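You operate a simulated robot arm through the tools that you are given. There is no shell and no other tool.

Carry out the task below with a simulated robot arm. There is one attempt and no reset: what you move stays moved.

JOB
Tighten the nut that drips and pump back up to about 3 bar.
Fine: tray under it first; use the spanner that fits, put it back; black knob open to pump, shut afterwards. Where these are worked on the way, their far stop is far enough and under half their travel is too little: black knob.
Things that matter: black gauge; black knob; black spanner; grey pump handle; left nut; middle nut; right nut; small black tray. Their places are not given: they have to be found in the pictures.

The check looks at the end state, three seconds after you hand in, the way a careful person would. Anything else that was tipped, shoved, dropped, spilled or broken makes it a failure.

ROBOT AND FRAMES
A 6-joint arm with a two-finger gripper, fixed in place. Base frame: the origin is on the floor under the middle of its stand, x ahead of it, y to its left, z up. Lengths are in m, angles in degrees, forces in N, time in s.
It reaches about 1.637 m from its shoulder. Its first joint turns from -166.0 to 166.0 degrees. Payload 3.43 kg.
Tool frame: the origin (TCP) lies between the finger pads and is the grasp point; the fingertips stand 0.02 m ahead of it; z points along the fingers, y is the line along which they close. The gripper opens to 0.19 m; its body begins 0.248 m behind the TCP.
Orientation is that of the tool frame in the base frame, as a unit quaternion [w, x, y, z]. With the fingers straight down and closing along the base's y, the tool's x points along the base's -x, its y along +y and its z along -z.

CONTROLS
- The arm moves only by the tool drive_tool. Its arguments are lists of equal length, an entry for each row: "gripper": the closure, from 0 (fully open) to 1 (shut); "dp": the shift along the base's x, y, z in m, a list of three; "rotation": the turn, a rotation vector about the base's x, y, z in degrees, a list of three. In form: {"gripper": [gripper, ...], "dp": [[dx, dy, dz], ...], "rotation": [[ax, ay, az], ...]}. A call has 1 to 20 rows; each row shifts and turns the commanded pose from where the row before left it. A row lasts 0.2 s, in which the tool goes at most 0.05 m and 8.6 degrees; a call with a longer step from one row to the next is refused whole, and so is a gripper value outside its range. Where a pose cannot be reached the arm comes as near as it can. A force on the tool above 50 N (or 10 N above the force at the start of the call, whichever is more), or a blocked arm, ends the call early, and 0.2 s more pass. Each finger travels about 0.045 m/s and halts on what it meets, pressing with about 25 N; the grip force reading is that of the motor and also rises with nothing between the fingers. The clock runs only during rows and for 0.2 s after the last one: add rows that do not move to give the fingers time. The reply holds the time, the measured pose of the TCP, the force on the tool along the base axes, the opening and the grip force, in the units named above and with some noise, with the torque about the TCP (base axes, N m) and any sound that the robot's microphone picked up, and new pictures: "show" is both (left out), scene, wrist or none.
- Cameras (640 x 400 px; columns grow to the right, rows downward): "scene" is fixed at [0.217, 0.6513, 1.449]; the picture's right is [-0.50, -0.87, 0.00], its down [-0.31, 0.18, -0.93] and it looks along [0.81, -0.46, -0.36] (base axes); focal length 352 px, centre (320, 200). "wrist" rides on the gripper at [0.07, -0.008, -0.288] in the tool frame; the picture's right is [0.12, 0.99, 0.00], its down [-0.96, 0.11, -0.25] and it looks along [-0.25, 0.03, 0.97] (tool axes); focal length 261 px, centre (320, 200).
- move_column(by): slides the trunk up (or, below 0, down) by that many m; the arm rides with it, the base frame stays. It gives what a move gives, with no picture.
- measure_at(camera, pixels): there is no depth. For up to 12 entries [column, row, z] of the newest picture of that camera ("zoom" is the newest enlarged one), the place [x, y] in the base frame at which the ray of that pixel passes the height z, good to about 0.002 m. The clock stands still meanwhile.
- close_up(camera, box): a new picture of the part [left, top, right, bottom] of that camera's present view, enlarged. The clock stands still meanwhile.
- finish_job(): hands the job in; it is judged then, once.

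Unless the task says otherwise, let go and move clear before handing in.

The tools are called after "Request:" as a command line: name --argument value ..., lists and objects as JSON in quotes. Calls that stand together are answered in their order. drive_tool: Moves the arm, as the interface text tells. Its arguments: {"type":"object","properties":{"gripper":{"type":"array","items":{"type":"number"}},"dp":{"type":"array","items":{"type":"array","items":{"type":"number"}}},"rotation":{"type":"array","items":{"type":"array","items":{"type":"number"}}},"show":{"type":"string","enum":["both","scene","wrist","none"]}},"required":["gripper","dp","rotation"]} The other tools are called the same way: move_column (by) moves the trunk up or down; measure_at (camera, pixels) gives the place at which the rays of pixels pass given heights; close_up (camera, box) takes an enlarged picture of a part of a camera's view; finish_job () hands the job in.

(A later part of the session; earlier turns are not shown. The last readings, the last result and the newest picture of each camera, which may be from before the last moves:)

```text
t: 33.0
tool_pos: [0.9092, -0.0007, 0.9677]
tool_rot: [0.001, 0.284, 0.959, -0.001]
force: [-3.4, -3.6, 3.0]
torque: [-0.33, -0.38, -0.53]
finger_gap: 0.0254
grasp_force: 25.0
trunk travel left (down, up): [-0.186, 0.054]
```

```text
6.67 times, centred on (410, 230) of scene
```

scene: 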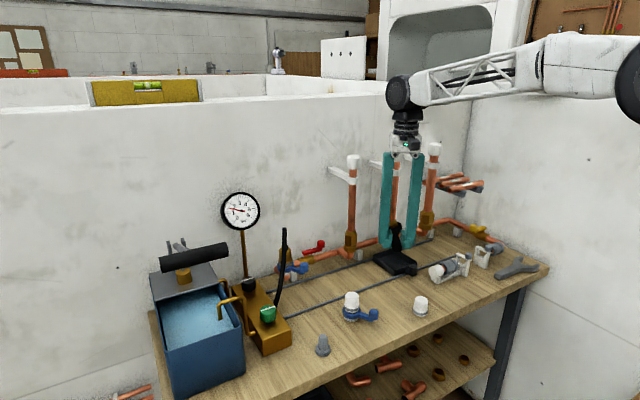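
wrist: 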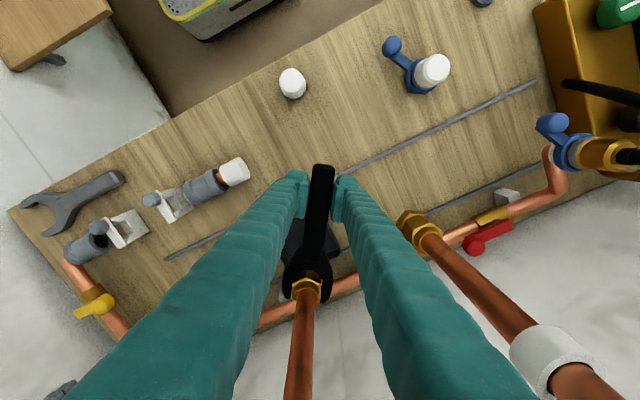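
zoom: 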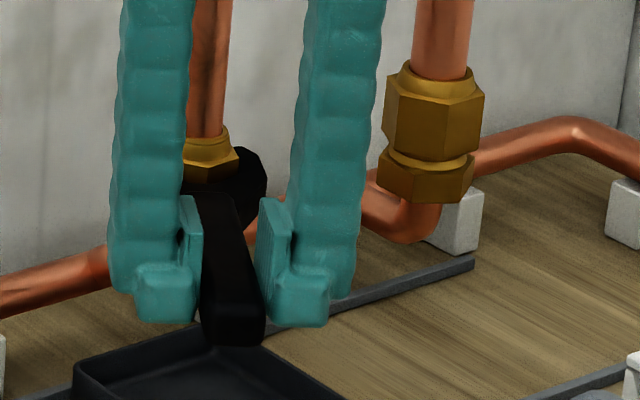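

The nut has turned roughly 55° and the resistance is still low. I'll use the remaining room (16° more, staying clear of the left riser).

Request:
drive_tool --gripper '[1, 1, 1, 1]' --dp '[[0.00511, 0.00719, 0], [0.00562, 0.0068, 0], [0.00608, 0.00641, 0], [0.00651, 0.00595, 0]]' --rotation '[[0, 0, -4], [0, 0, -4], [0, 0, -4], [0, 0, -4]]'

Request:
close_up --camera "wrist" --box '[274, 245, 342, 315]'

Request:
close_up --camera "scene" --box '[330, 180, 450, 270]'

```text
t: 34.1
tool_pos: [0.9281, 0.0236, 0.966]
tool_rot: [-0.002, 0.414, 0.91, -0.005]
force: [-24.3, -41.5, 0.9]
torque: [-0.44, 0.05, 0.19]
finger_gap: 0.025
grasp_force: 25.1
trunk travel left (down, up): [-0.186, 0.054]
stopped in row 4: the force on the tool passed its limit at 51 N (the readings are from after the stop); the commanded pose is now the measured one
```

scene: 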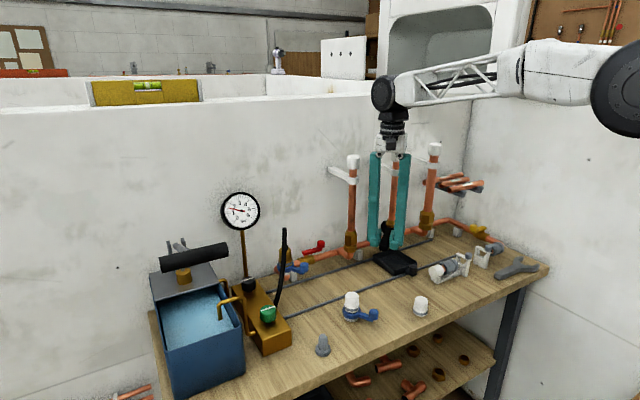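
wrist: 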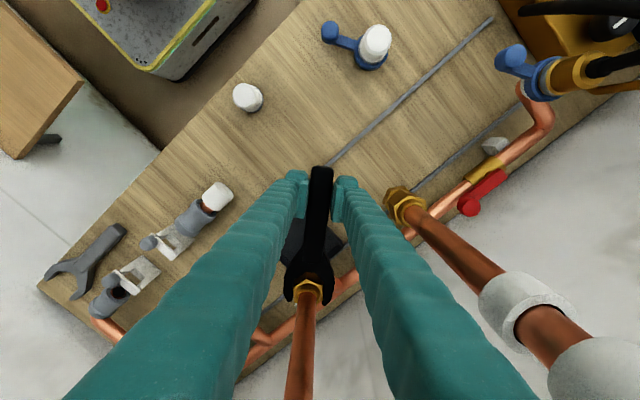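

```text
5.71 times, centred on (308, 280) of wrist
```

zoom: 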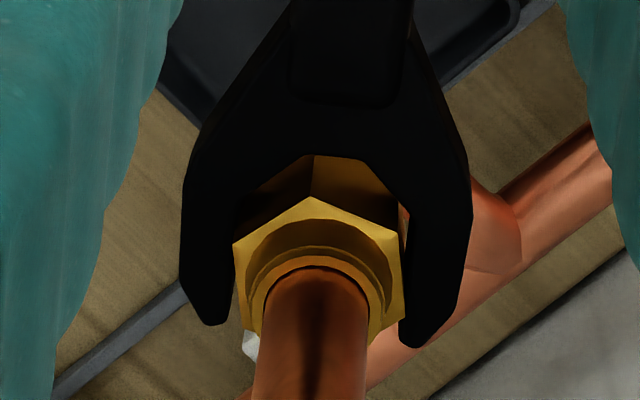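

```text
4.44 times, centred on (390, 225) of scene
```

zoom: 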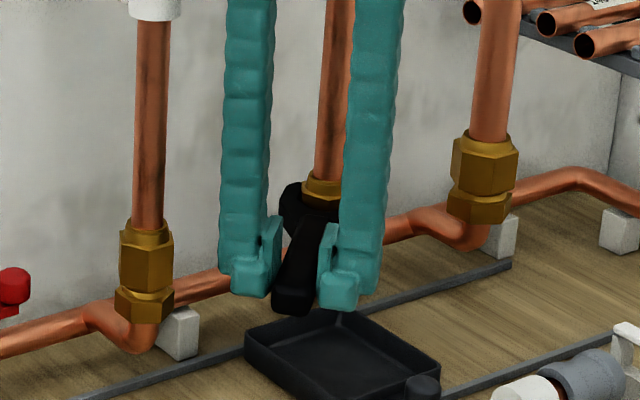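

The force climbed to 51 N tangentially, about 5.8 N m about the nut, so the nut has come up tight and nothing else is in contact. I'll back off slightly to unload, without turning the nut back.

Request:
drive_tool --gripper '[1, 1, 1]' --dp '[[-0.002, -0.0018, 0], [-0.002, -0.0018, 0], [0, 0, 0]]' --rotation '[[0, 0, 1.25], [0, 0, 1.25], [0, 0, 0]]' --show "wrist"

Request:
close_up --camera "wrist" --box '[284, 255, 332, 305]'

Request:
close_up --camera "scene" --box '[210, 180, 270, 240]'

```text
t: 34.9
tool_pos: [0.9263, 0.0232, 0.9675]
tool_rot: [-0.001, 0.393, 0.92, -0.002]
force: [-21.1, -37.6, -3.5]
torque: [-0.14, 0.27, -0.46]
finger_gap: 0.0257
grasp_force: 25.3
trunk travel left (down, up): [-0.186, 0.054]
```

wrist: 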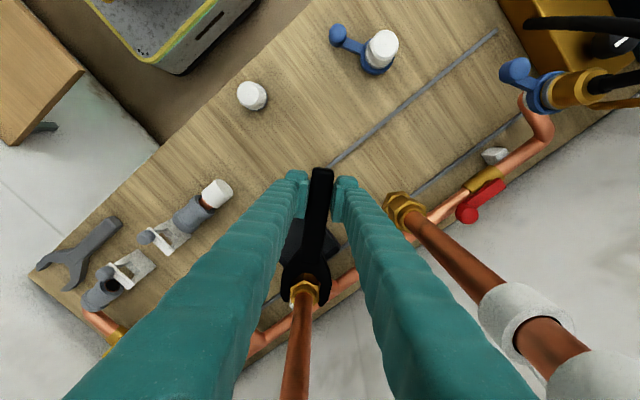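

```text
8.00 times, centred on (308, 280) of wrist
```

zoom: 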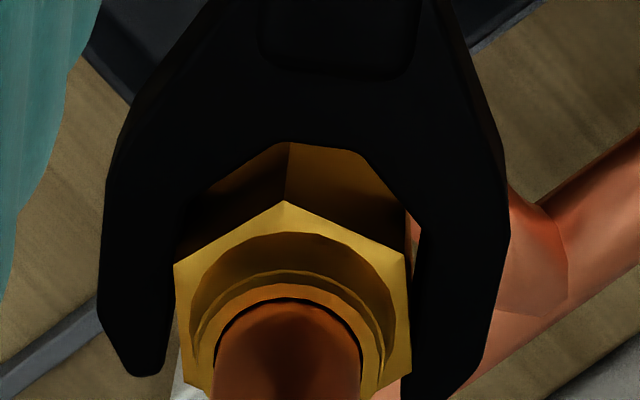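

```text
6.67 times, centred on (240, 210) of scene
```

zoom: 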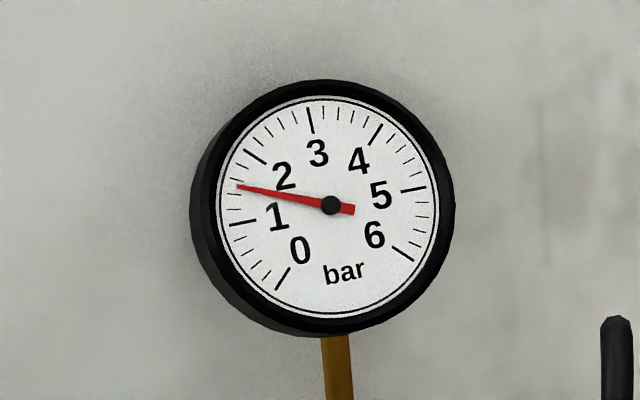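

The gauge now reads about 1.5 bar (some was lost to the drip), and 43 N still presses on the handle, so the grip flexed sideways under load. I'll keep backing the hand off tangentially until the load goes.

Request:
drive_tool --gripper '[1, 1, 1]' --dp '[[-0.0025, -0.0025, 0], [-0.0025, -0.0025, 0], [0, 0, 0]]' --rotation '[[0, 0, 0], [0, 0, 0], [0, 0, 0]]' --show "wrist"

Request:
close_up --camera "wrist" --box '[284, 255, 332, 305]'

```text
t: 35.7
tool_pos: [0.9227, 0.0198, 0.9659]
tool_rot: [-0.001, 0.393, 0.919, -0.001]
force: [-8.9, -16.9, 1.8]
torque: [-0.38, -0.22, 0.55]
finger_gap: 0.0251
grasp_force: 25.0
trunk travel left (down, up): [-0.186, 0.054]
```

wrist: 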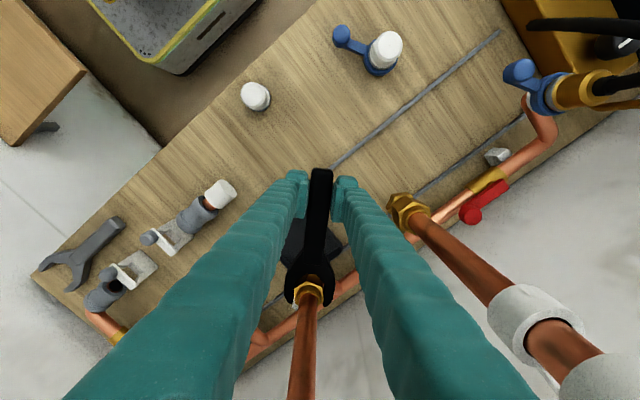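

```text
8.00 times, centred on (308, 280) of wrist
```

zoom: 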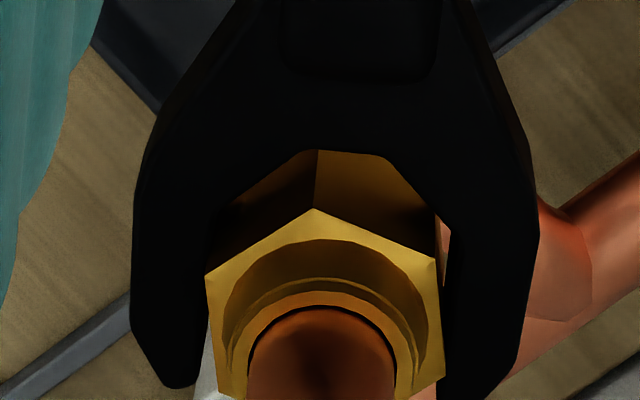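

The load is falling (19 N) and the spanner has slid about 4 mm along its axis in the grip, which I'll account for when putting it back. I'll ease off a bit more.

Request:
drive_tool --gripper '[1, 1, 1]' --dp '[[-0.0015, -0.0018, 0], [-0.001, -0.0012, 0], [0, 0, 0]]' --rotation '[[0, 0, 0], [0, 0, 0], [0, 0, 0]]' --show "wrist"

Request:
close_up --camera "wrist" --box '[274, 245, 342, 315]'

Request:
close_up --camera "scene" --box '[350, 180, 430, 260]'

```text
t: 36.5
tool_pos: [0.9198, 0.0171, 0.966]
tool_rot: [-0.002, 0.393, 0.92, -0.003]
force: [-11.2, -0.4, 0.7]
torque: [-0.19, -0.15, 0.7]
finger_gap: 0.0256
grasp_force: 24.8
trunk travel left (down, up): [-0.186, 0.054]
```

wrist: 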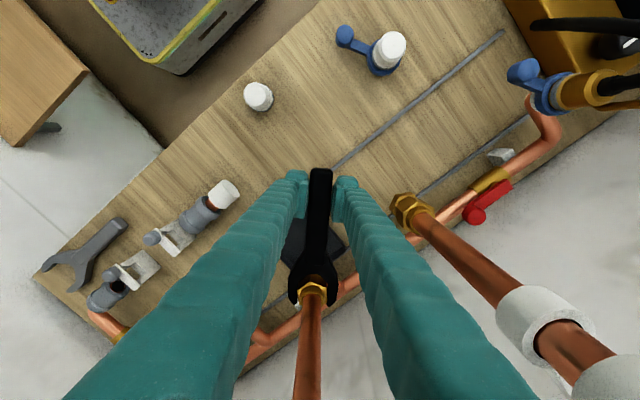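

```text
5.71 times, centred on (308, 280) of wrist
```

zoom: 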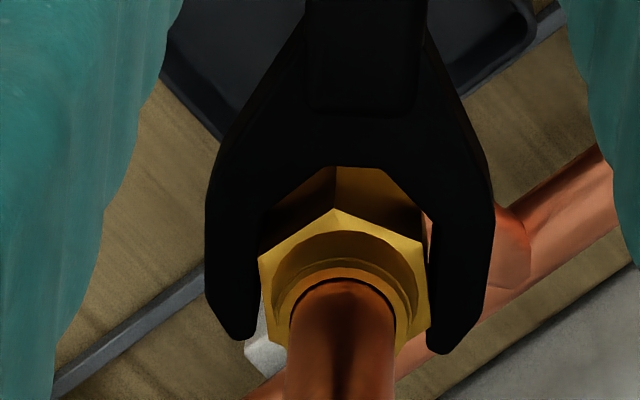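

```text
5.00 times, centred on (390, 220) of scene
```

zoom: 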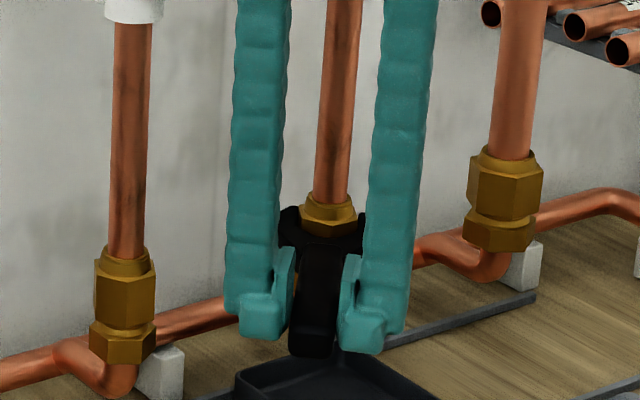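

A residual ≈1.7 N m still presses on the nut. I'll rotate back another 2° about the nut to free the jaw.

Request:
drive_tool --gripper '[1, 1, 1]' --dp '[[-0.0015, -0.0016, 0], [-0.0015, -0.0016, 0], [0, 0, 0]]' --rotation '[[0, 0, 1], [0, 0, 1], [0, 0, 0]]' --show "wrist"

Request:
close_up --camera "wrist" --box '[274, 245, 342, 315]'

```text
t: 37.3
tool_pos: [0.9162, 0.014, 0.9649]
tool_rot: [-0.002, 0.377, 0.926, -0.002]
force: [-10.1, 8.7, -0.2]
torque: [0.01, 0.01, 0.65]
finger_gap: 0.026
grasp_force: 25.0
trunk travel left (down, up): [-0.186, 0.054]
```

wrist: 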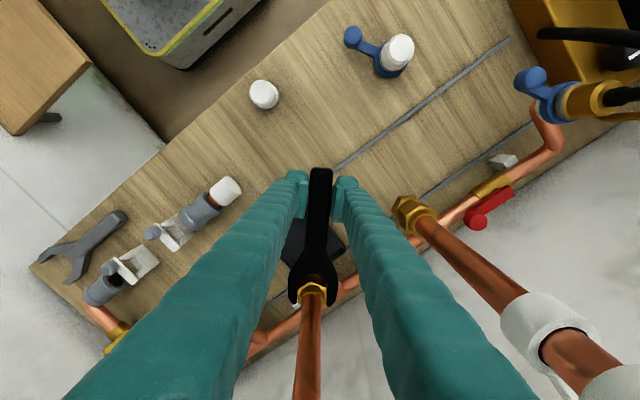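

```text
5.71 times, centred on (308, 280) of wrist
```

zoom: 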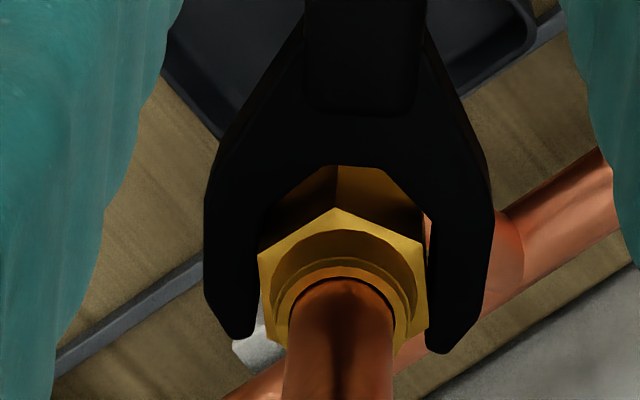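

The remaining force is mostly along the handle, which means the throat is pressing on the nut. I'll withdraw along the spanner's own axis (about 138°).

Request:
drive_tool --gripper '[1, 1, 1, 1]' --dp '[[-0.0038, 0.0033, 0], [-0.0045, 0.004, 0], [-0.0045, 0.004, 0], [0, 0, 0]]' --rotation '[[0, 0, 0], [0, 0, 0], [0, 0, 0], [0, 0, 0]]' --show "wrist"

Request:
close_up --camera "wrist" --box '[274, 245, 342, 315]'

```text
t: 38.3
tool_pos: [0.903, 0.0248, 0.966]
tool_rot: [0.0, 0.377, 0.926, -0.002]
force: [7.6, -11.1, 1.4]
torque: [-0.32, -0.4, 0.69]
finger_gap: 0.0256
grasp_force: 25.2
trunk travel left (down, up): [-0.186, 0.054]
```

wrist: 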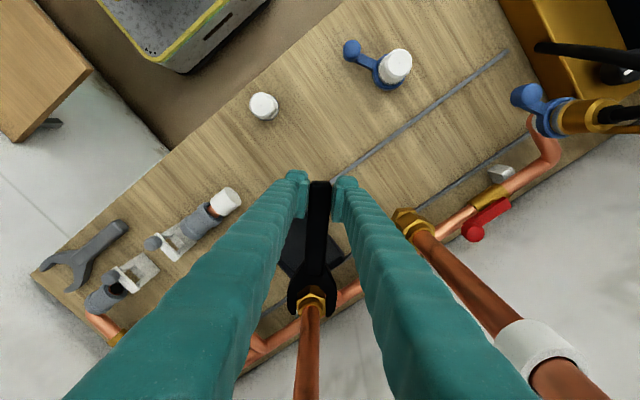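

```text
5.71 times, centred on (308, 280) of wrist
```

zoom: 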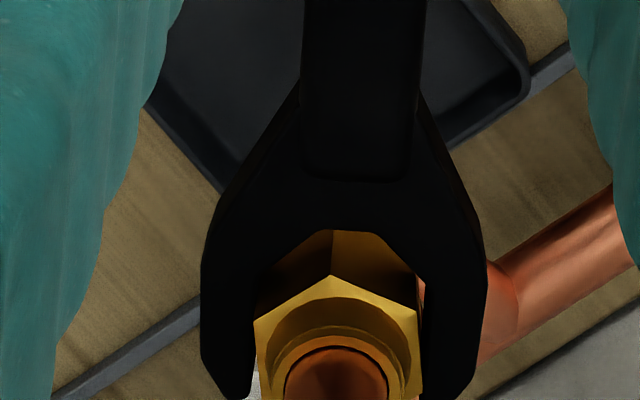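

The spanner sticks on the nut and slides in the pads because my hand's yaw lags the nut-to-grip line by about 4°. I'll rotate the hand +4° in place to remove that pinch.

Request:
drive_tool --gripper '[1, 1, 1]' --dp '[[0, 0, 0], [0, 0, 0], [0, 0, 0]]' --rotation '[[0, 0, 2], [0, 0, 2], [0, 0, 0]]' --show "wrist"

Request:
close_up --camera "wrist" --box '[274, 245, 342, 315]'

```text
t: 39.1
tool_pos: [0.9015, 0.0243, 0.9657]
tool_rot: [-0.001, 0.345, 0.939, -0.002]
force: [-12.0, -4.5, -2.1]
torque: [0.04, 0.2, -0.69]
finger_gap: 0.0253
grasp_force: 24.9
trunk travel left (down, up): [-0.186, 0.054]
```

wrist: 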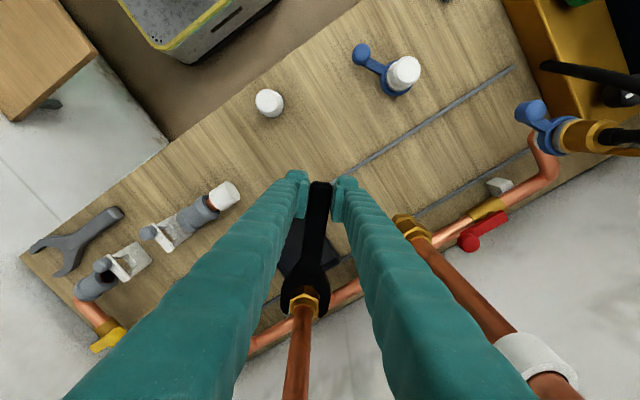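

```text
5.71 times, centred on (308, 280) of wrist
```

zoom: 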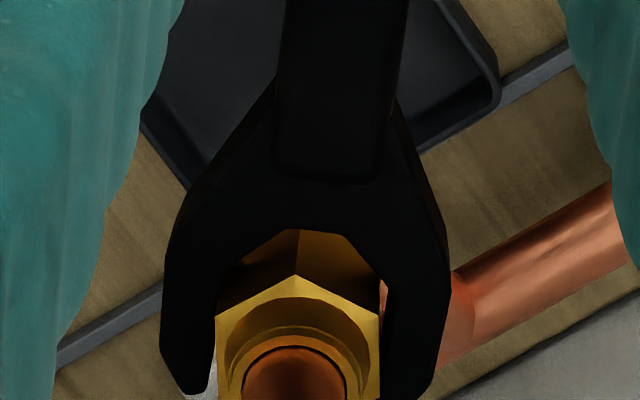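

The nut springs back a few degrees elastically from its stop (torque decays 6→0.9 N m). I'll rotate a further 3° about the nut so that the jaw goes free within its play.

Request:
drive_tool --gripper '[1, 1, 1]' --dp '[[-0.0025, -0.003, 0], [-0.0025, -0.003, 0], [0, 0, 0]]' --rotation '[[0, 0, 1.5], [0, 0, 1.5], [0, 0, 0]]' --show "wrist"

Request:
close_up --camera "wrist" --box '[274, 255, 342, 325]'

Request:
close_up --camera "scene" --box '[350, 180, 430, 260]'

```text
t: 39.9
tool_pos: [0.8992, 0.0179, 0.9658]
tool_rot: [-0.001, 0.32, 0.947, -0.002]
force: [-1.4, -2.6, -1.6]
torque: [0.08, 0.08, -0.33]
finger_gap: 0.0251
grasp_force: 24.9
trunk travel left (down, up): [-0.186, 0.054]
```

wrist: 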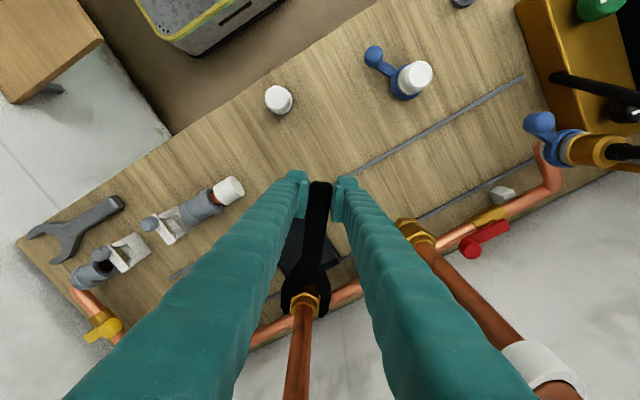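

```text
5.71 times, centred on (308, 290) of wrist
```

zoom: 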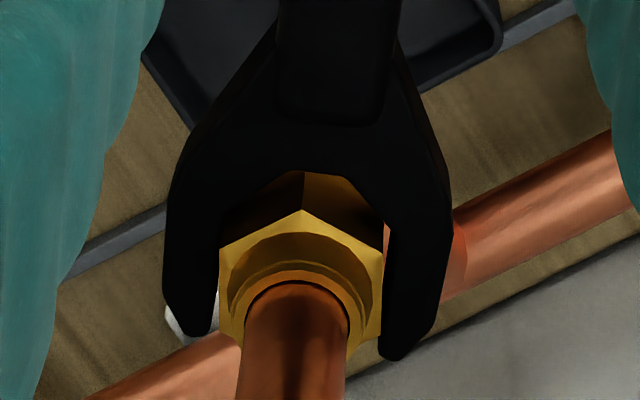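

```text
5.00 times, centred on (390, 220) of scene
```

zoom: 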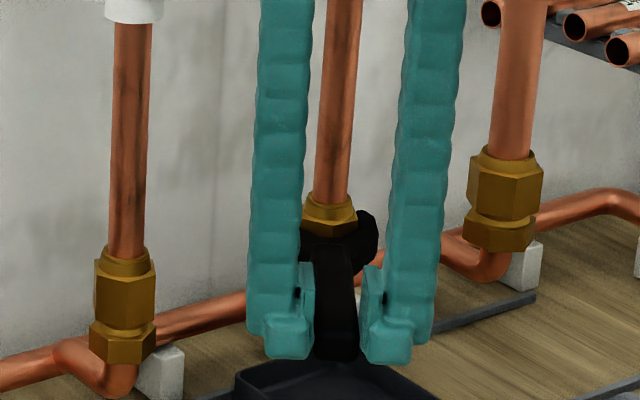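

The jaw is now free (torque ≈0.09 N m). The handle slid about 18 mm in the grip, so I'll push the hand forward along the handle against the nut to regain a secure grip before withdrawing.

Request:
drive_tool --gripper '[1, 1, 1, 1, 1]' --dp '[[0.0032, -0.0024, 0], [0.0032, -0.0024, 0], [0.0032, -0.0024, 0], [0.0032, -0.0024, 0], [0, 0, 0]]' --rotation '[[0, 0, 0], [0, 0, 0], [0, 0, 0], [0, 0, 0], [0, 0, 0]]' --show "wrist"

Request:
close_up --camera "wrist" --box '[274, 245, 342, 315]'

```text
t: 41.1
tool_pos: [0.912, 0.0102, 0.9661]
tool_rot: [-0.001, 0.321, 0.947, -0.002]
force: [-14.2, 5.3, -1.9]
torque: [0.25, 0.33, -0.66]
finger_gap: 0.0255
grasp_force: 25.7
trunk travel left (down, up): [-0.186, 0.054]
```

wrist: 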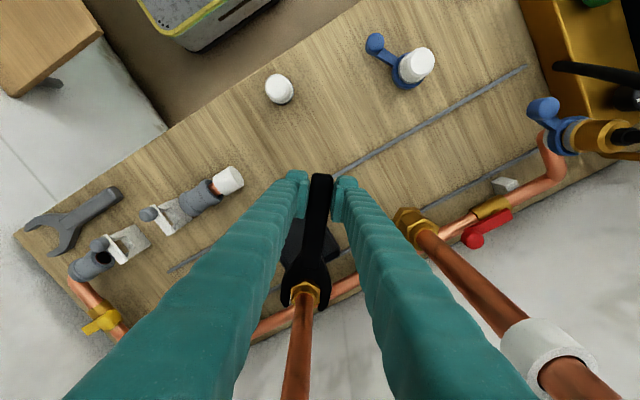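

```text
5.71 times, centred on (308, 280) of wrist
```

zoom: 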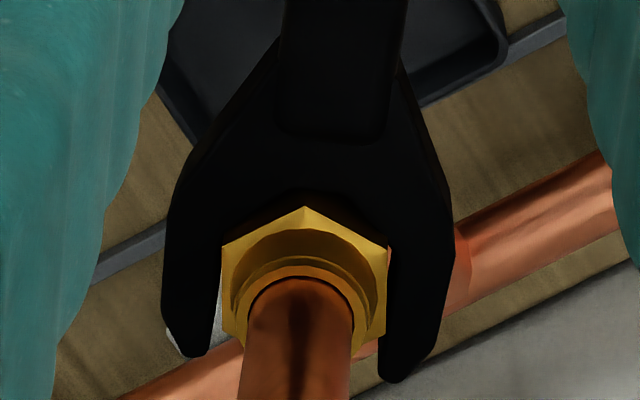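

The grip is restored with the nut fully in the throat and no torque on it. Now I'll withdraw along the spanner axis (about 142°).

Request:
drive_tool --gripper '[1, 1, 1, 1, 1]' --dp '[[-0.0032, 0.0025, 0], [-0.0039, 0.0031, 0], [-0.0039, 0.0031, 0], [-0.0039, 0.0031, 0], [0, 0, 0]]' --rotation '[[0, 0, 0], [0, 0, 0], [0, 0, 0], [0, 0, 0], [0, 0, 0]]' --show "wrist"

Request:
close_up --camera "wrist" --box '[274, 245, 342, 315]'

```text
t: 42.3
tool_pos: [0.8973, 0.0212, 0.9652]
tool_rot: [-0.001, 0.319, 0.948, -0.002]
force: [-3.0, -1.8, -2.1]
torque: [0.06, 0.09, -0.53]
finger_gap: 0.0255
grasp_force: 25.4
trunk travel left (down, up): [-0.186, 0.054]
```

wrist: 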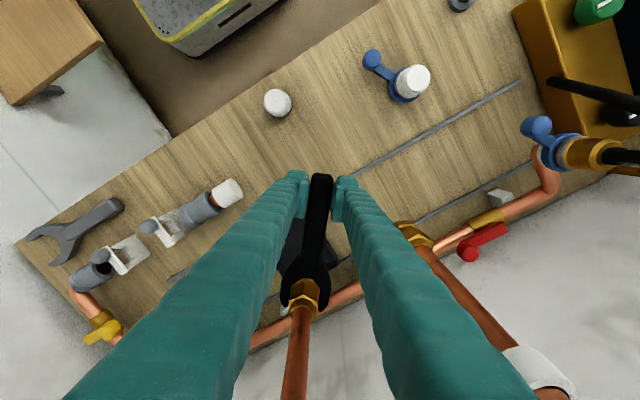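

```text
5.71 times, centred on (308, 280) of wrist
```

zoom: 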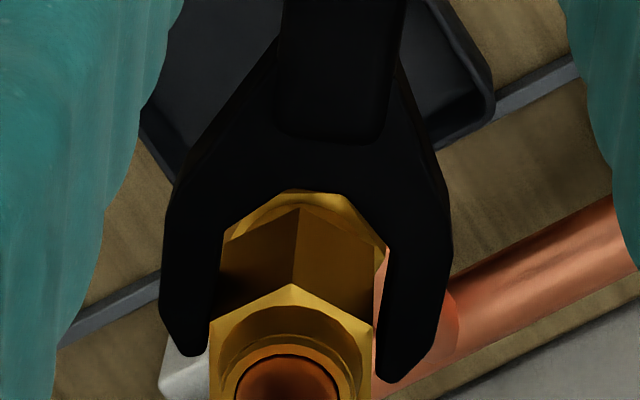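

The jaw slides off the nut cleanly. I'll continue withdrawing until it's fully clear.

Request:
drive_tool --gripper '[1, 1, 1, 1, 1, 1, 1, 1]' --dp '[[-0.0045, 0.0023, 0], [-0.0039, 0.0031, 0], [-0.0047, 0.0037, 0], [-0.0055, 0.0043, 0], [-0.0079, 0.0062, 0], [-0.0079, 0.0062, 0], [-0.0079, 0.0062, 0], [0, 0, 0]]' --rotation '[[0, 0, 0], [0, 0, 0], [0, 0, 0], [0, 0, 0], [0, 0, 0], [0, 0, 0], [0, 0, 0], [0, 0, 0]]'

Request:
close_up --camera "wrist" --box '[256, 150, 384, 330]'

Request:
close_up --camera "scene" --box '[340, 190, 430, 270]'

```text
t: 44.1
tool_pos: [0.8557, 0.0532, 0.9655]
tool_rot: [0.0, 0.32, 0.947, -0.003]
force: [-0.1, 0.8, -2.1]
torque: [0.07, 0.13, 0.03]
finger_gap: 0.025
grasp_force: 24.8
trunk travel left (down, up): [-0.186, 0.054]
```

scene: 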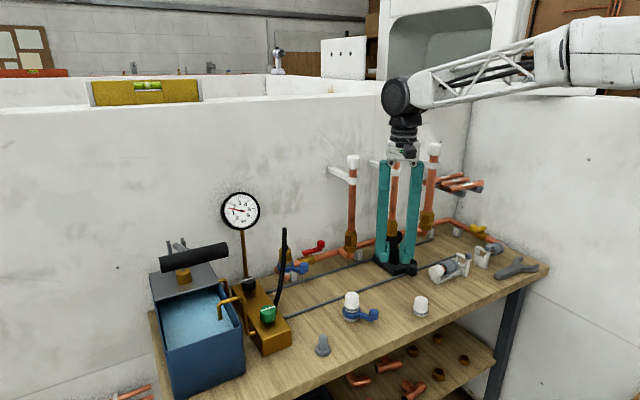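
wrist: 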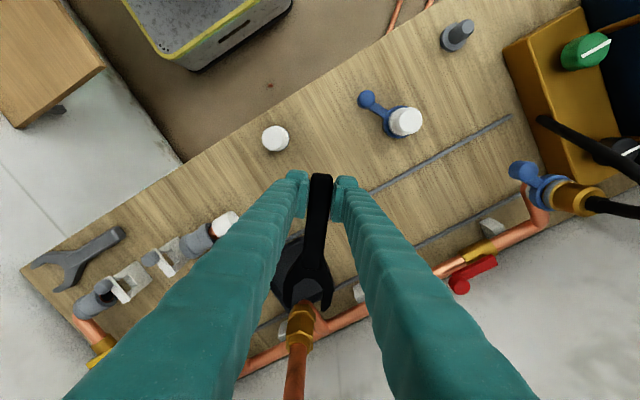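

```text
2.22 times, centred on (320, 240) of wrist
```

zoom: 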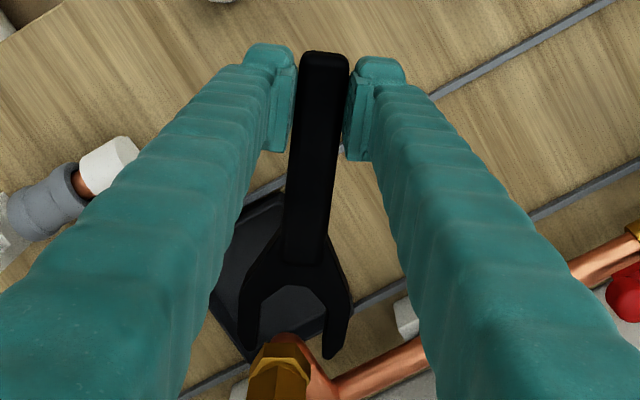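

```text
5.00 times, centred on (385, 230) of scene
```

zoom: 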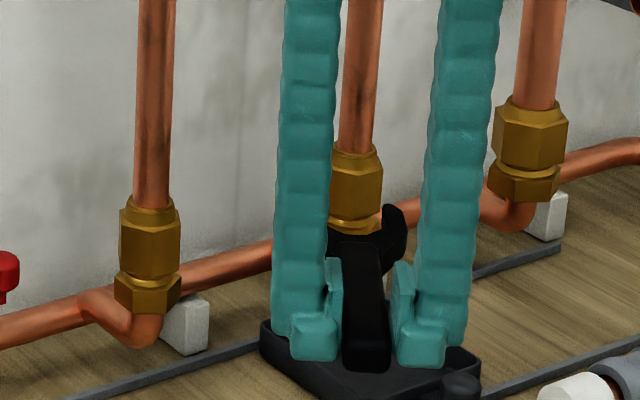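

The spanner is free of the nut, it sits about 9 mm further out in the grip than when I picked it up, and no drop is visible on the nut. I'll bring it back over its original spot and turn to yaw −90°.

Request:
drive_tool --gripper '[1, 1, 1, 1, 1, 1, 1, 1, 1, 1, 1, 1]' --dp '[[-0.03, 0, 0], [-0.034, 0, 0], [-0.0337, 0, 0], [0, -0.0174, 0], [0, -0.0174, 0], [0, -0.0174, 0], [0, -0.0174, 0], [0, -0.0174, 0], [0, -0.0174, 0], [0, -0.0174, 0], [0, 0, 0], [0, 0, 0]]' --rotation '[[0, 0, 0], [0, 0, 0], [0, 0, 0], [0, 0, -7.5], [0, 0, -7.5], [0, 0, -7.5], [0, 0, -7.5], [0, 0, -7.5], [0, 0, -7.5], [0, 0, -7.6], [0, 0, 0], [0, 0, 0]]'

Request:
close_up --camera "wrist" --box '[256, 140, 384, 320]'

Request:
close_up --camera "scene" --box '[370, 200, 500, 290]'

Request:
close_up --camera "scene" --box '[376, 210, 408, 245]'

```text
t: 46.7
tool_pos: [0.7578, -0.0681, 0.9654]
tool_rot: [-0.002, 0.707, 0.707, -0.002]
force: [0.1, -0.6, -2.2]
torque: [0.14, -0.01, -0.02]
finger_gap: 0.025
grasp_force: 25.5
trunk travel left (down, up): [-0.186, 0.054]
```

scene: 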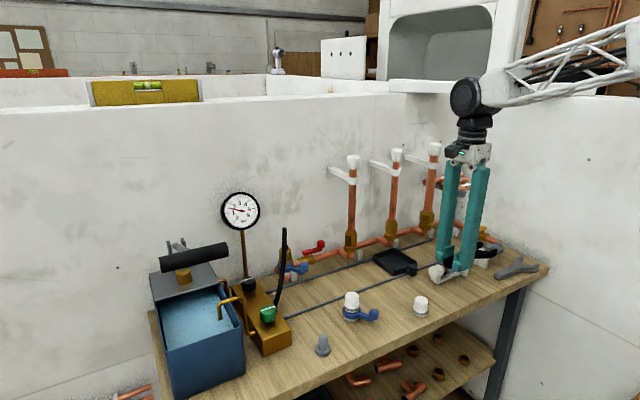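
wrist: 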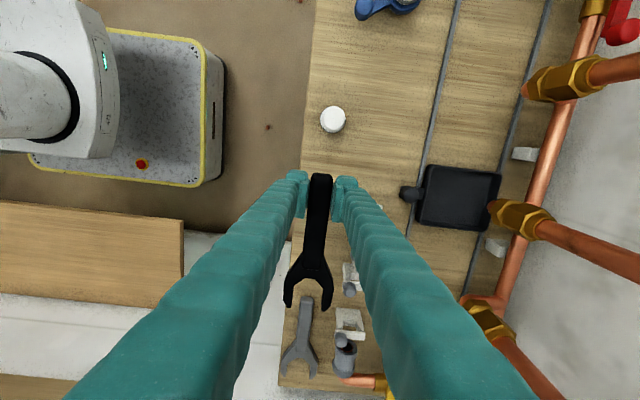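

```text
2.22 times, centred on (320, 230) of wrist
```

zoom: 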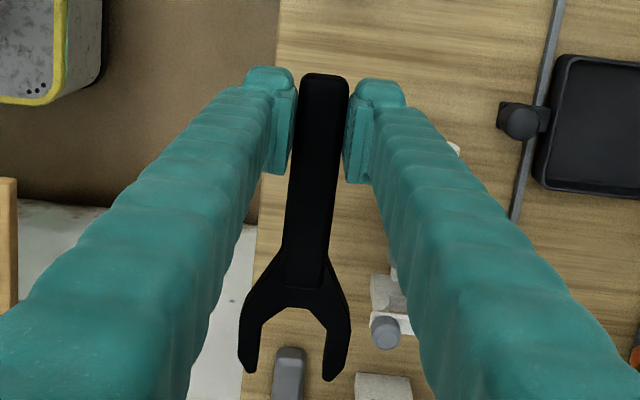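

```text
4.44 times, centred on (435, 245) of scene
```

zoom: 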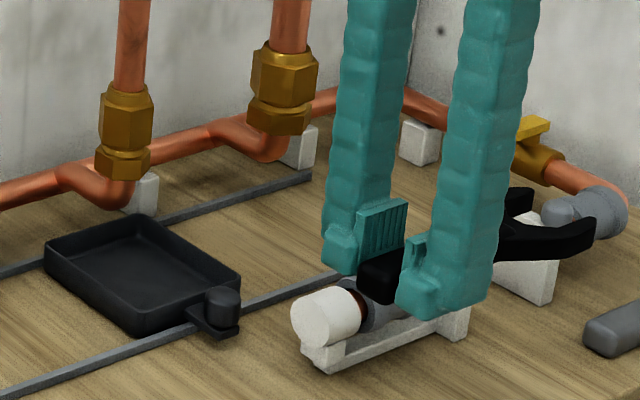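

```text
11.43 times, centred on (392, 228) of scene
```

zoom: 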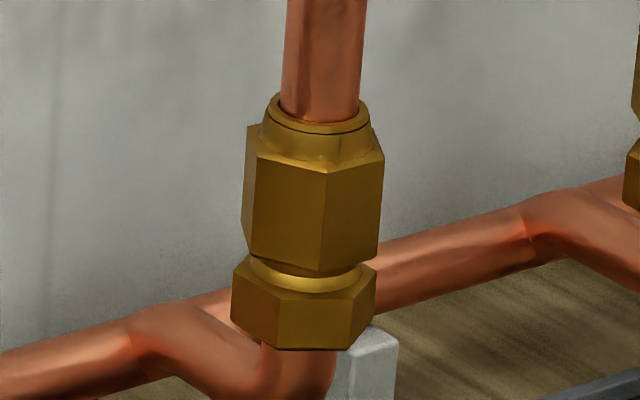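

No drops appear on the middle nut any more, so the leak is sealed. I'll measure where the held spanner's ends are now so I can set it down exactly where it lay.

Request:
measure_at --camera "wrist" --pixels '[[322.25, 173.7, 0.959], [307, 308.5, 0.952], [304.5, 299, 0.952]]'

Request:
close_up --camera "scene" --box '[210, 180, 270, 240]'

```text
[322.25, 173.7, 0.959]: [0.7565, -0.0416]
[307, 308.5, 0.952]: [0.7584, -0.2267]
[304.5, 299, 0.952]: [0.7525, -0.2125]
```

```text
6.67 times, centred on (240, 210) of scene
```

zoom: 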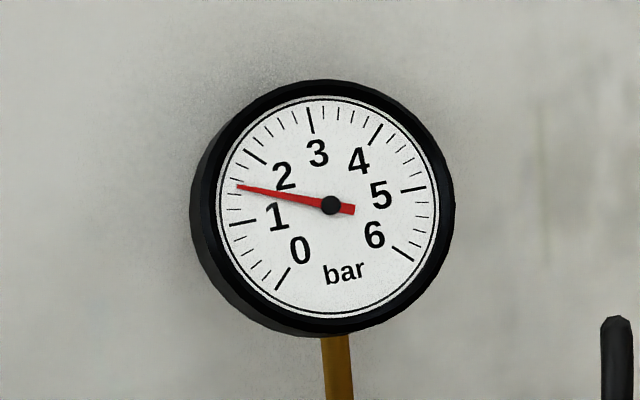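

The held spanner's ends line up with its original spot (handle end y −0.0416), and the gauge holds steady at about 1.5 bar. I'll lower it to just above the bench.

Request:
drive_tool --gripper '[1, 1, 1, 1, 1, 1, 1]' --dp '[[0.0003, 0, -0.025], [0, 0, -0.025], [0, 0, -0.025], [0, 0, -0.025], [0, 0, -0.012], [0, 0, -0.006], [0, 0, 0]]' --rotation '[[0, 0, 0], [0, 0, 0], [0, 0, 0], [0, 0, 0], [0, 0, 0], [0, 0, 0], [0, 0, 0]]' --show "none"

Request:
close_up --camera "scene" --box '[410, 240, 510, 320]'

```text
t: 48.3
tool_pos: [0.7565, -0.0676, 0.8485]
tool_rot: [-0.001, 0.706, 0.708, -0.002]
force: [0.5, 0.8, -2.1]
torque: [0.08, 0.03, -0.01]
finger_gap: 0.0253
grasp_force: 25.3
trunk travel left (down, up): [-0.186, 0.054]
```

```text
5.00 times, centred on (460, 280) of scene
```

zoom: 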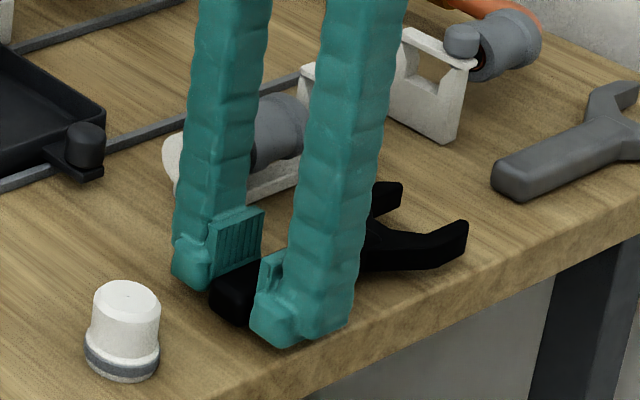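

It's at z 0.8485 with no contact yet. I'll lower in 2 mm steps to the bench.

Request:
drive_tool --gripper '[1, 1, 1, 1]' --dp '[[0.001, 0, -0.003], [0, 0, -0.002], [0, 0, -0.0015], [0, 0, 0]]' --rotation '[[0, 0, 0], [0, 0, 0], [0, 0, 0], [0, 0, 0]]' --show "wrist"

```text
t: 49.3
tool_pos: [0.7581, -0.0693, 0.8422]
tool_rot: [-0.001, 0.707, 0.707, -0.001]
force: [-3.3, 2.8, 15.1]
torque: [0.36, 0.02, 0.05]
finger_gap: 0.025
grasp_force: 24.8
trunk travel left (down, up): [-0.186, 0.054]
```

wrist: 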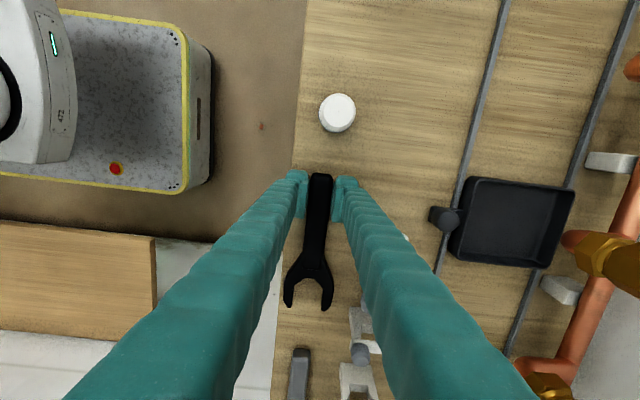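

There's 15 N upward contact at z 0.842, so the spanner is resting on the bench. I'll release and rise.

Request:
drive_tool --gripper '[0.76, 0.76, 0.76, 0.76, 0.76, 0.76, 0.76, 0.76]' --dp '[[0, 0, 0], [0, 0, 0], [0, 0, 0], [0, 0, 0.01], [0, 0, 0.03], [0, 0, 0.04], [0, 0, 0.045], [0, 0, 0.045]]' --rotation '[[0, 0, 0], [0, 0, 0], [0, 0, 0], [0, 0, 0], [0, 0, 0], [0, 0, 0], [0, 0, 0], [0, 0, 0]]'

Request:
close_up --camera "wrist" --box '[256, 140, 384, 280]'

Request:
close_up --camera "scene" --box '[410, 240, 510, 320]'

```text
t: 51.1
tool_pos: [0.7595, -0.0698, 1.0138]
tool_rot: [-0.003, 0.707, 0.708, -0.003]
force: [0.4, -0.5, -0.4]
torque: [-0.02, 0.04, 0.0]
finger_gap: 0.0455
grasp_force: 0.1
trunk travel left (down, up): [-0.186, 0.054]
```

scene: 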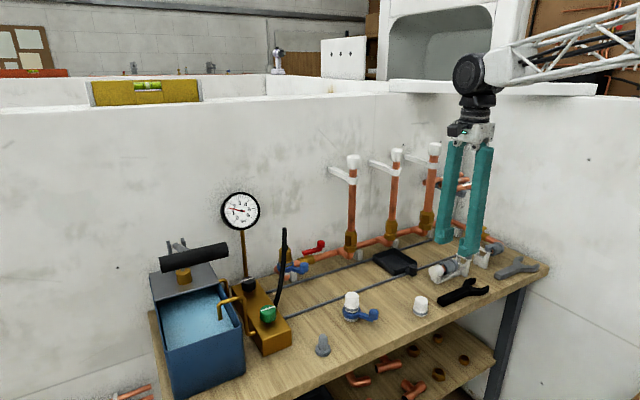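
wrist: 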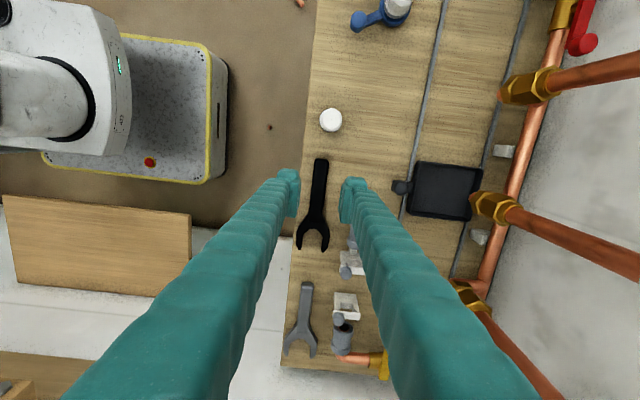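

```text
2.86 times, centred on (320, 210) of wrist
```

zoom: 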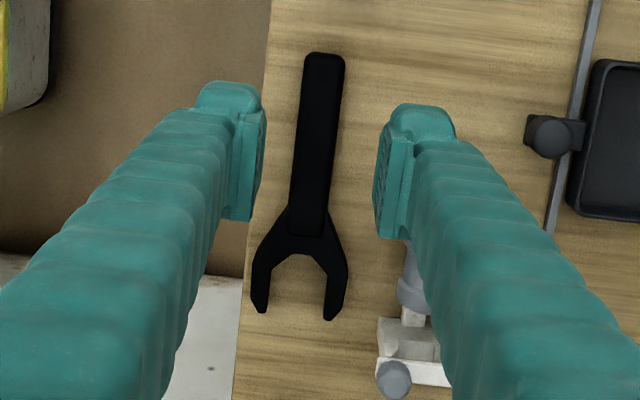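

```text
5.00 times, centred on (460, 280) of scene
```

zoom: 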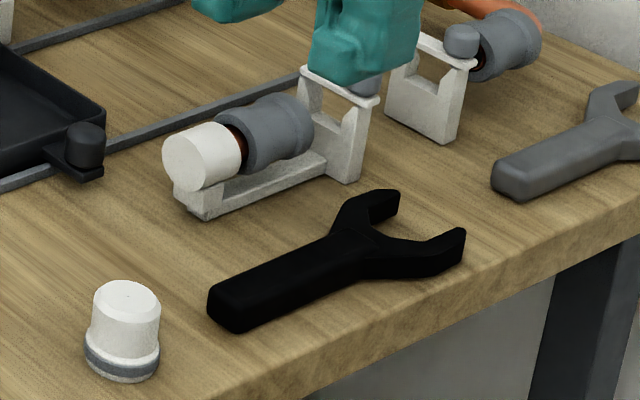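

The spanner is back where it lay. Now I'll move over to the pump side, turning the wrist back to yaw 0, to look at the knobs and handle.

Request:
drive_tool --gripper '[0.5, 0.5, 0.5, 0.5, 0.5, 0.5, 0.5, 0.5, 0.5, 0.5, 0.5, 0.5]' --dp '[[-0.005, 0.01, 0.035], [-0.005, 0.02, 0.03], [-0.005, 0.035, 0.02], [-0.005, 0.035, 0.02], [-0.005, 0.035, 0.02], [-0.005, 0.035, 0.02], [-0.005, 0.035, 0.02], [-0.005, 0.035, 0.01], [-0.005, 0.035, 0.01], [-0.005, 0.035, 0], [-0.005, 0.035, 0], [0, 0.03, 0]]' --rotation '[[0, 0, 7.5], [0, 0, 7.5], [0, 0, 7.5], [0, 0, 7.5], [0, 0, 7.5], [0, 0, 7.5], [0, 0, 7.5], [0, 0, 7.5], [0, 0, 7.5], [0, 0, 7.5], [0, 0, 7.5], [0, 0, 7.5]]'

Request:
close_up --camera "wrist" --box '[200, 120, 460, 320]'

```text
t: 53.7
tool_pos: [0.7025, 0.3084, 1.1965]
tool_rot: [0.0, -0.001, 1.0, -0.003]
force: [0.7, 0.0, -0.6]
torque: [0.11, 0.0, 0.02]
finger_gap: 0.0948
grasp_force: 0.0
trunk travel left (down, up): [-0.186, 0.054]
```

scene: 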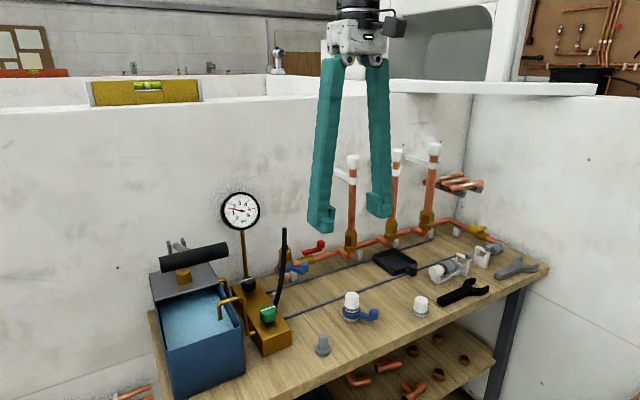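
wrist: 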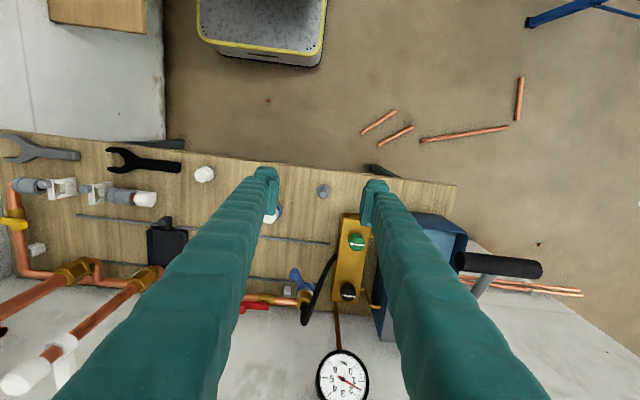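

```text
2.00 times, centred on (330, 220) of wrist
```

zoom: 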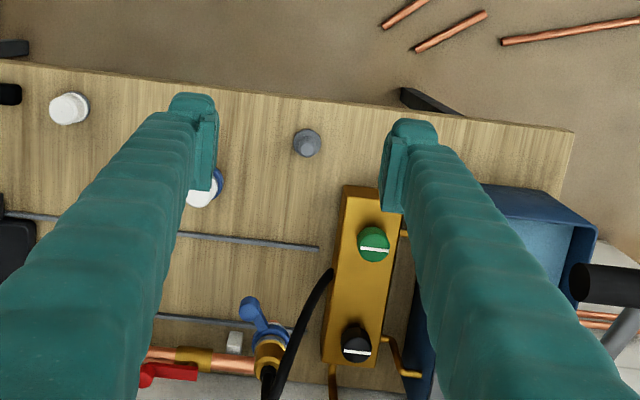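

Request:
close_up --camera "wrist" --box '[310, 215, 390, 315]'

Request:
close_up --camera "scene" --box '[225, 260, 290, 330]'

Request:
measure_at --camera "wrist" --pixels '[[348, 290.5, 0.9], [348, 290.5, 0.93], [348, 290.5, 0.96], [357, 241, 0.9], [357, 241, 0.93], [357, 241, 0.96]]'

Request:
measure_at --camera "scene" --pixels '[[248.25, 279.5, 0.9], [248.25, 279.5, 0.93], [248.25, 279.5, 0.96], [268.5, 308.5, 0.9], [268.5, 308.5, 0.93], [268.5, 308.5, 0.96]]'

```text
4.00 times, centred on (350, 265) of wrist
```

zoom: 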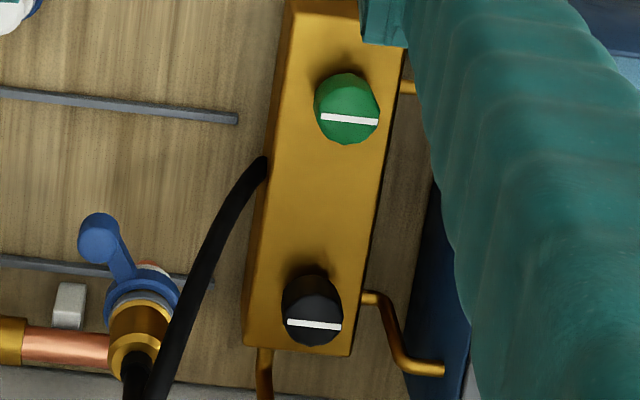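

```text
5.71 times, centred on (258, 295) of scene
```

zoom: 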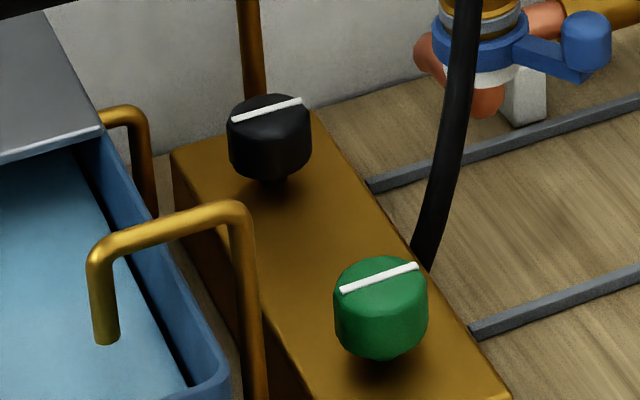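

```text
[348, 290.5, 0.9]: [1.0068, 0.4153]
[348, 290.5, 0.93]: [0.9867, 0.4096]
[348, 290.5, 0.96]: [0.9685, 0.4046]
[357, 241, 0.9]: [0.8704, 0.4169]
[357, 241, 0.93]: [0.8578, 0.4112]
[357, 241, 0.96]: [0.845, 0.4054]
```

```text
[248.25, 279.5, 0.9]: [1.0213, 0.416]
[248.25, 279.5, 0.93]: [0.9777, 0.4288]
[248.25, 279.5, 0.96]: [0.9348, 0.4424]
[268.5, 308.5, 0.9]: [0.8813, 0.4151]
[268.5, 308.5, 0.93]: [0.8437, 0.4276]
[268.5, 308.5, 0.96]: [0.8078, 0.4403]
```

The black knob's top is at about (1.012, 0.415, 0.905), and its white line lies along y. The gauge stem is close behind it, so I need exact positions of the stem and dial.

Request:
measure_at --camera "wrist" --pixels '[[343, 375, 1.05], [343, 375, 1.1], [343, 375, 1.15], [335.5, 305, 0.87], [335.5, 305, 0.9], [336, 318, 0.95], [363, 340, 0.9]]'

Request:
measure_at --camera "scene" --pixels '[[240, 211, 1.05], [240, 211, 1.1], [240, 211, 1.15], [244.6, 265, 0.95], [244.6, 265, 1.0], [243, 245, 0.95], [243, 245, 1.0], [243, 245, 1.05]]'

Request:
close_up --camera "wrist" --box '[290, 270, 400, 400]'

```text
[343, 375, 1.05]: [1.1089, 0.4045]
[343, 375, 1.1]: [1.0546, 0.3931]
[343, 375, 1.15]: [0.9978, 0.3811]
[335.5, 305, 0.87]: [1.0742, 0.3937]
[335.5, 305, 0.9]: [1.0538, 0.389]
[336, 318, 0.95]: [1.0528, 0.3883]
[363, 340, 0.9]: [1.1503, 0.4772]
```

```text
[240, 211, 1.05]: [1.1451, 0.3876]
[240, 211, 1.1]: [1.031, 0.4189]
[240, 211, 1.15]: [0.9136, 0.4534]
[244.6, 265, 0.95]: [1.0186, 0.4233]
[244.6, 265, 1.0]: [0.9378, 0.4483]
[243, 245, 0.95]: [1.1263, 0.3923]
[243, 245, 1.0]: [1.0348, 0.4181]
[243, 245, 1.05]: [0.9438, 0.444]
```

```text
3.08 times, centred on (345, 335) of wrist
```

zoom: 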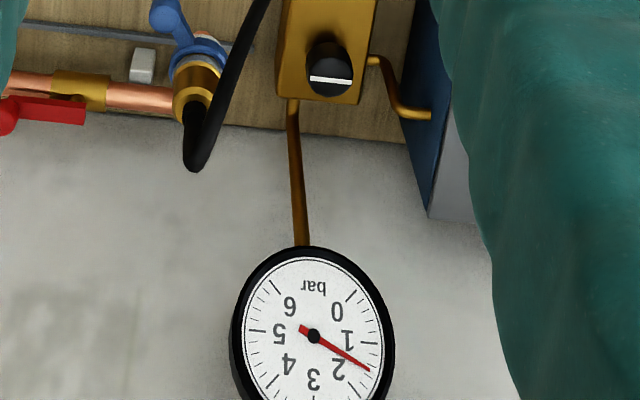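

Request:
measure_at --camera "wrist" --pixels '[[361.3, 289.3, 0.86], [361.3, 289.3, 0.9], [368.7, 300.9, 0.86], [368.7, 300.9, 0.9], [382.4, 307.4, 0.86], [382.4, 307.4, 0.9], [348.25, 294.5, 0.905], [339, 290, 0.905], [357.5, 291, 0.905]]'

Request:
measure_at --camera "scene" --pixels '[[225.6, 279.25, 0.86], [225.6, 279.25, 0.9], [220, 281.5, 0.86], [220, 281.5, 0.9], [229.5, 291, 0.86], [229.5, 291, 0.9], [248.7, 279.25, 0.905]]'

Request:
close_up --camera "scene" --box '[205, 260, 265, 310]'

```text
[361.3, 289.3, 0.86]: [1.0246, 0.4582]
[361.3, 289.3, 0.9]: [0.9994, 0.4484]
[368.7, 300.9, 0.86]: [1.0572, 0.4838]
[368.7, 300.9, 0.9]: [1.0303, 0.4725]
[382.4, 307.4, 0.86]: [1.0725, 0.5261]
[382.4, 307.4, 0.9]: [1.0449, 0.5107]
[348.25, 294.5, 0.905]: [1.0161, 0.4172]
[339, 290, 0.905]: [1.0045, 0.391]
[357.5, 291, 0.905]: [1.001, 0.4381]
```

```text
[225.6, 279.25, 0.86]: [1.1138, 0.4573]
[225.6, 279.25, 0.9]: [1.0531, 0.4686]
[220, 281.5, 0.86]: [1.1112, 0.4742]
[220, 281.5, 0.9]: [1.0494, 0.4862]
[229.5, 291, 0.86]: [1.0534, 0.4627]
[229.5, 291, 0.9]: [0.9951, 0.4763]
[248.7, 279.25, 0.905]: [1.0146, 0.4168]
```

```text
8.00 times, centred on (235, 285) of scene
```

zoom: 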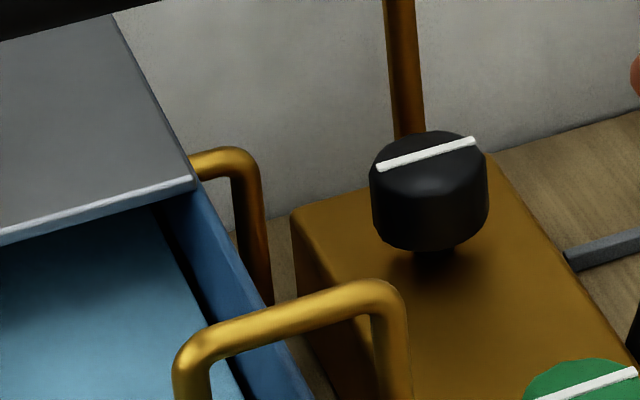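

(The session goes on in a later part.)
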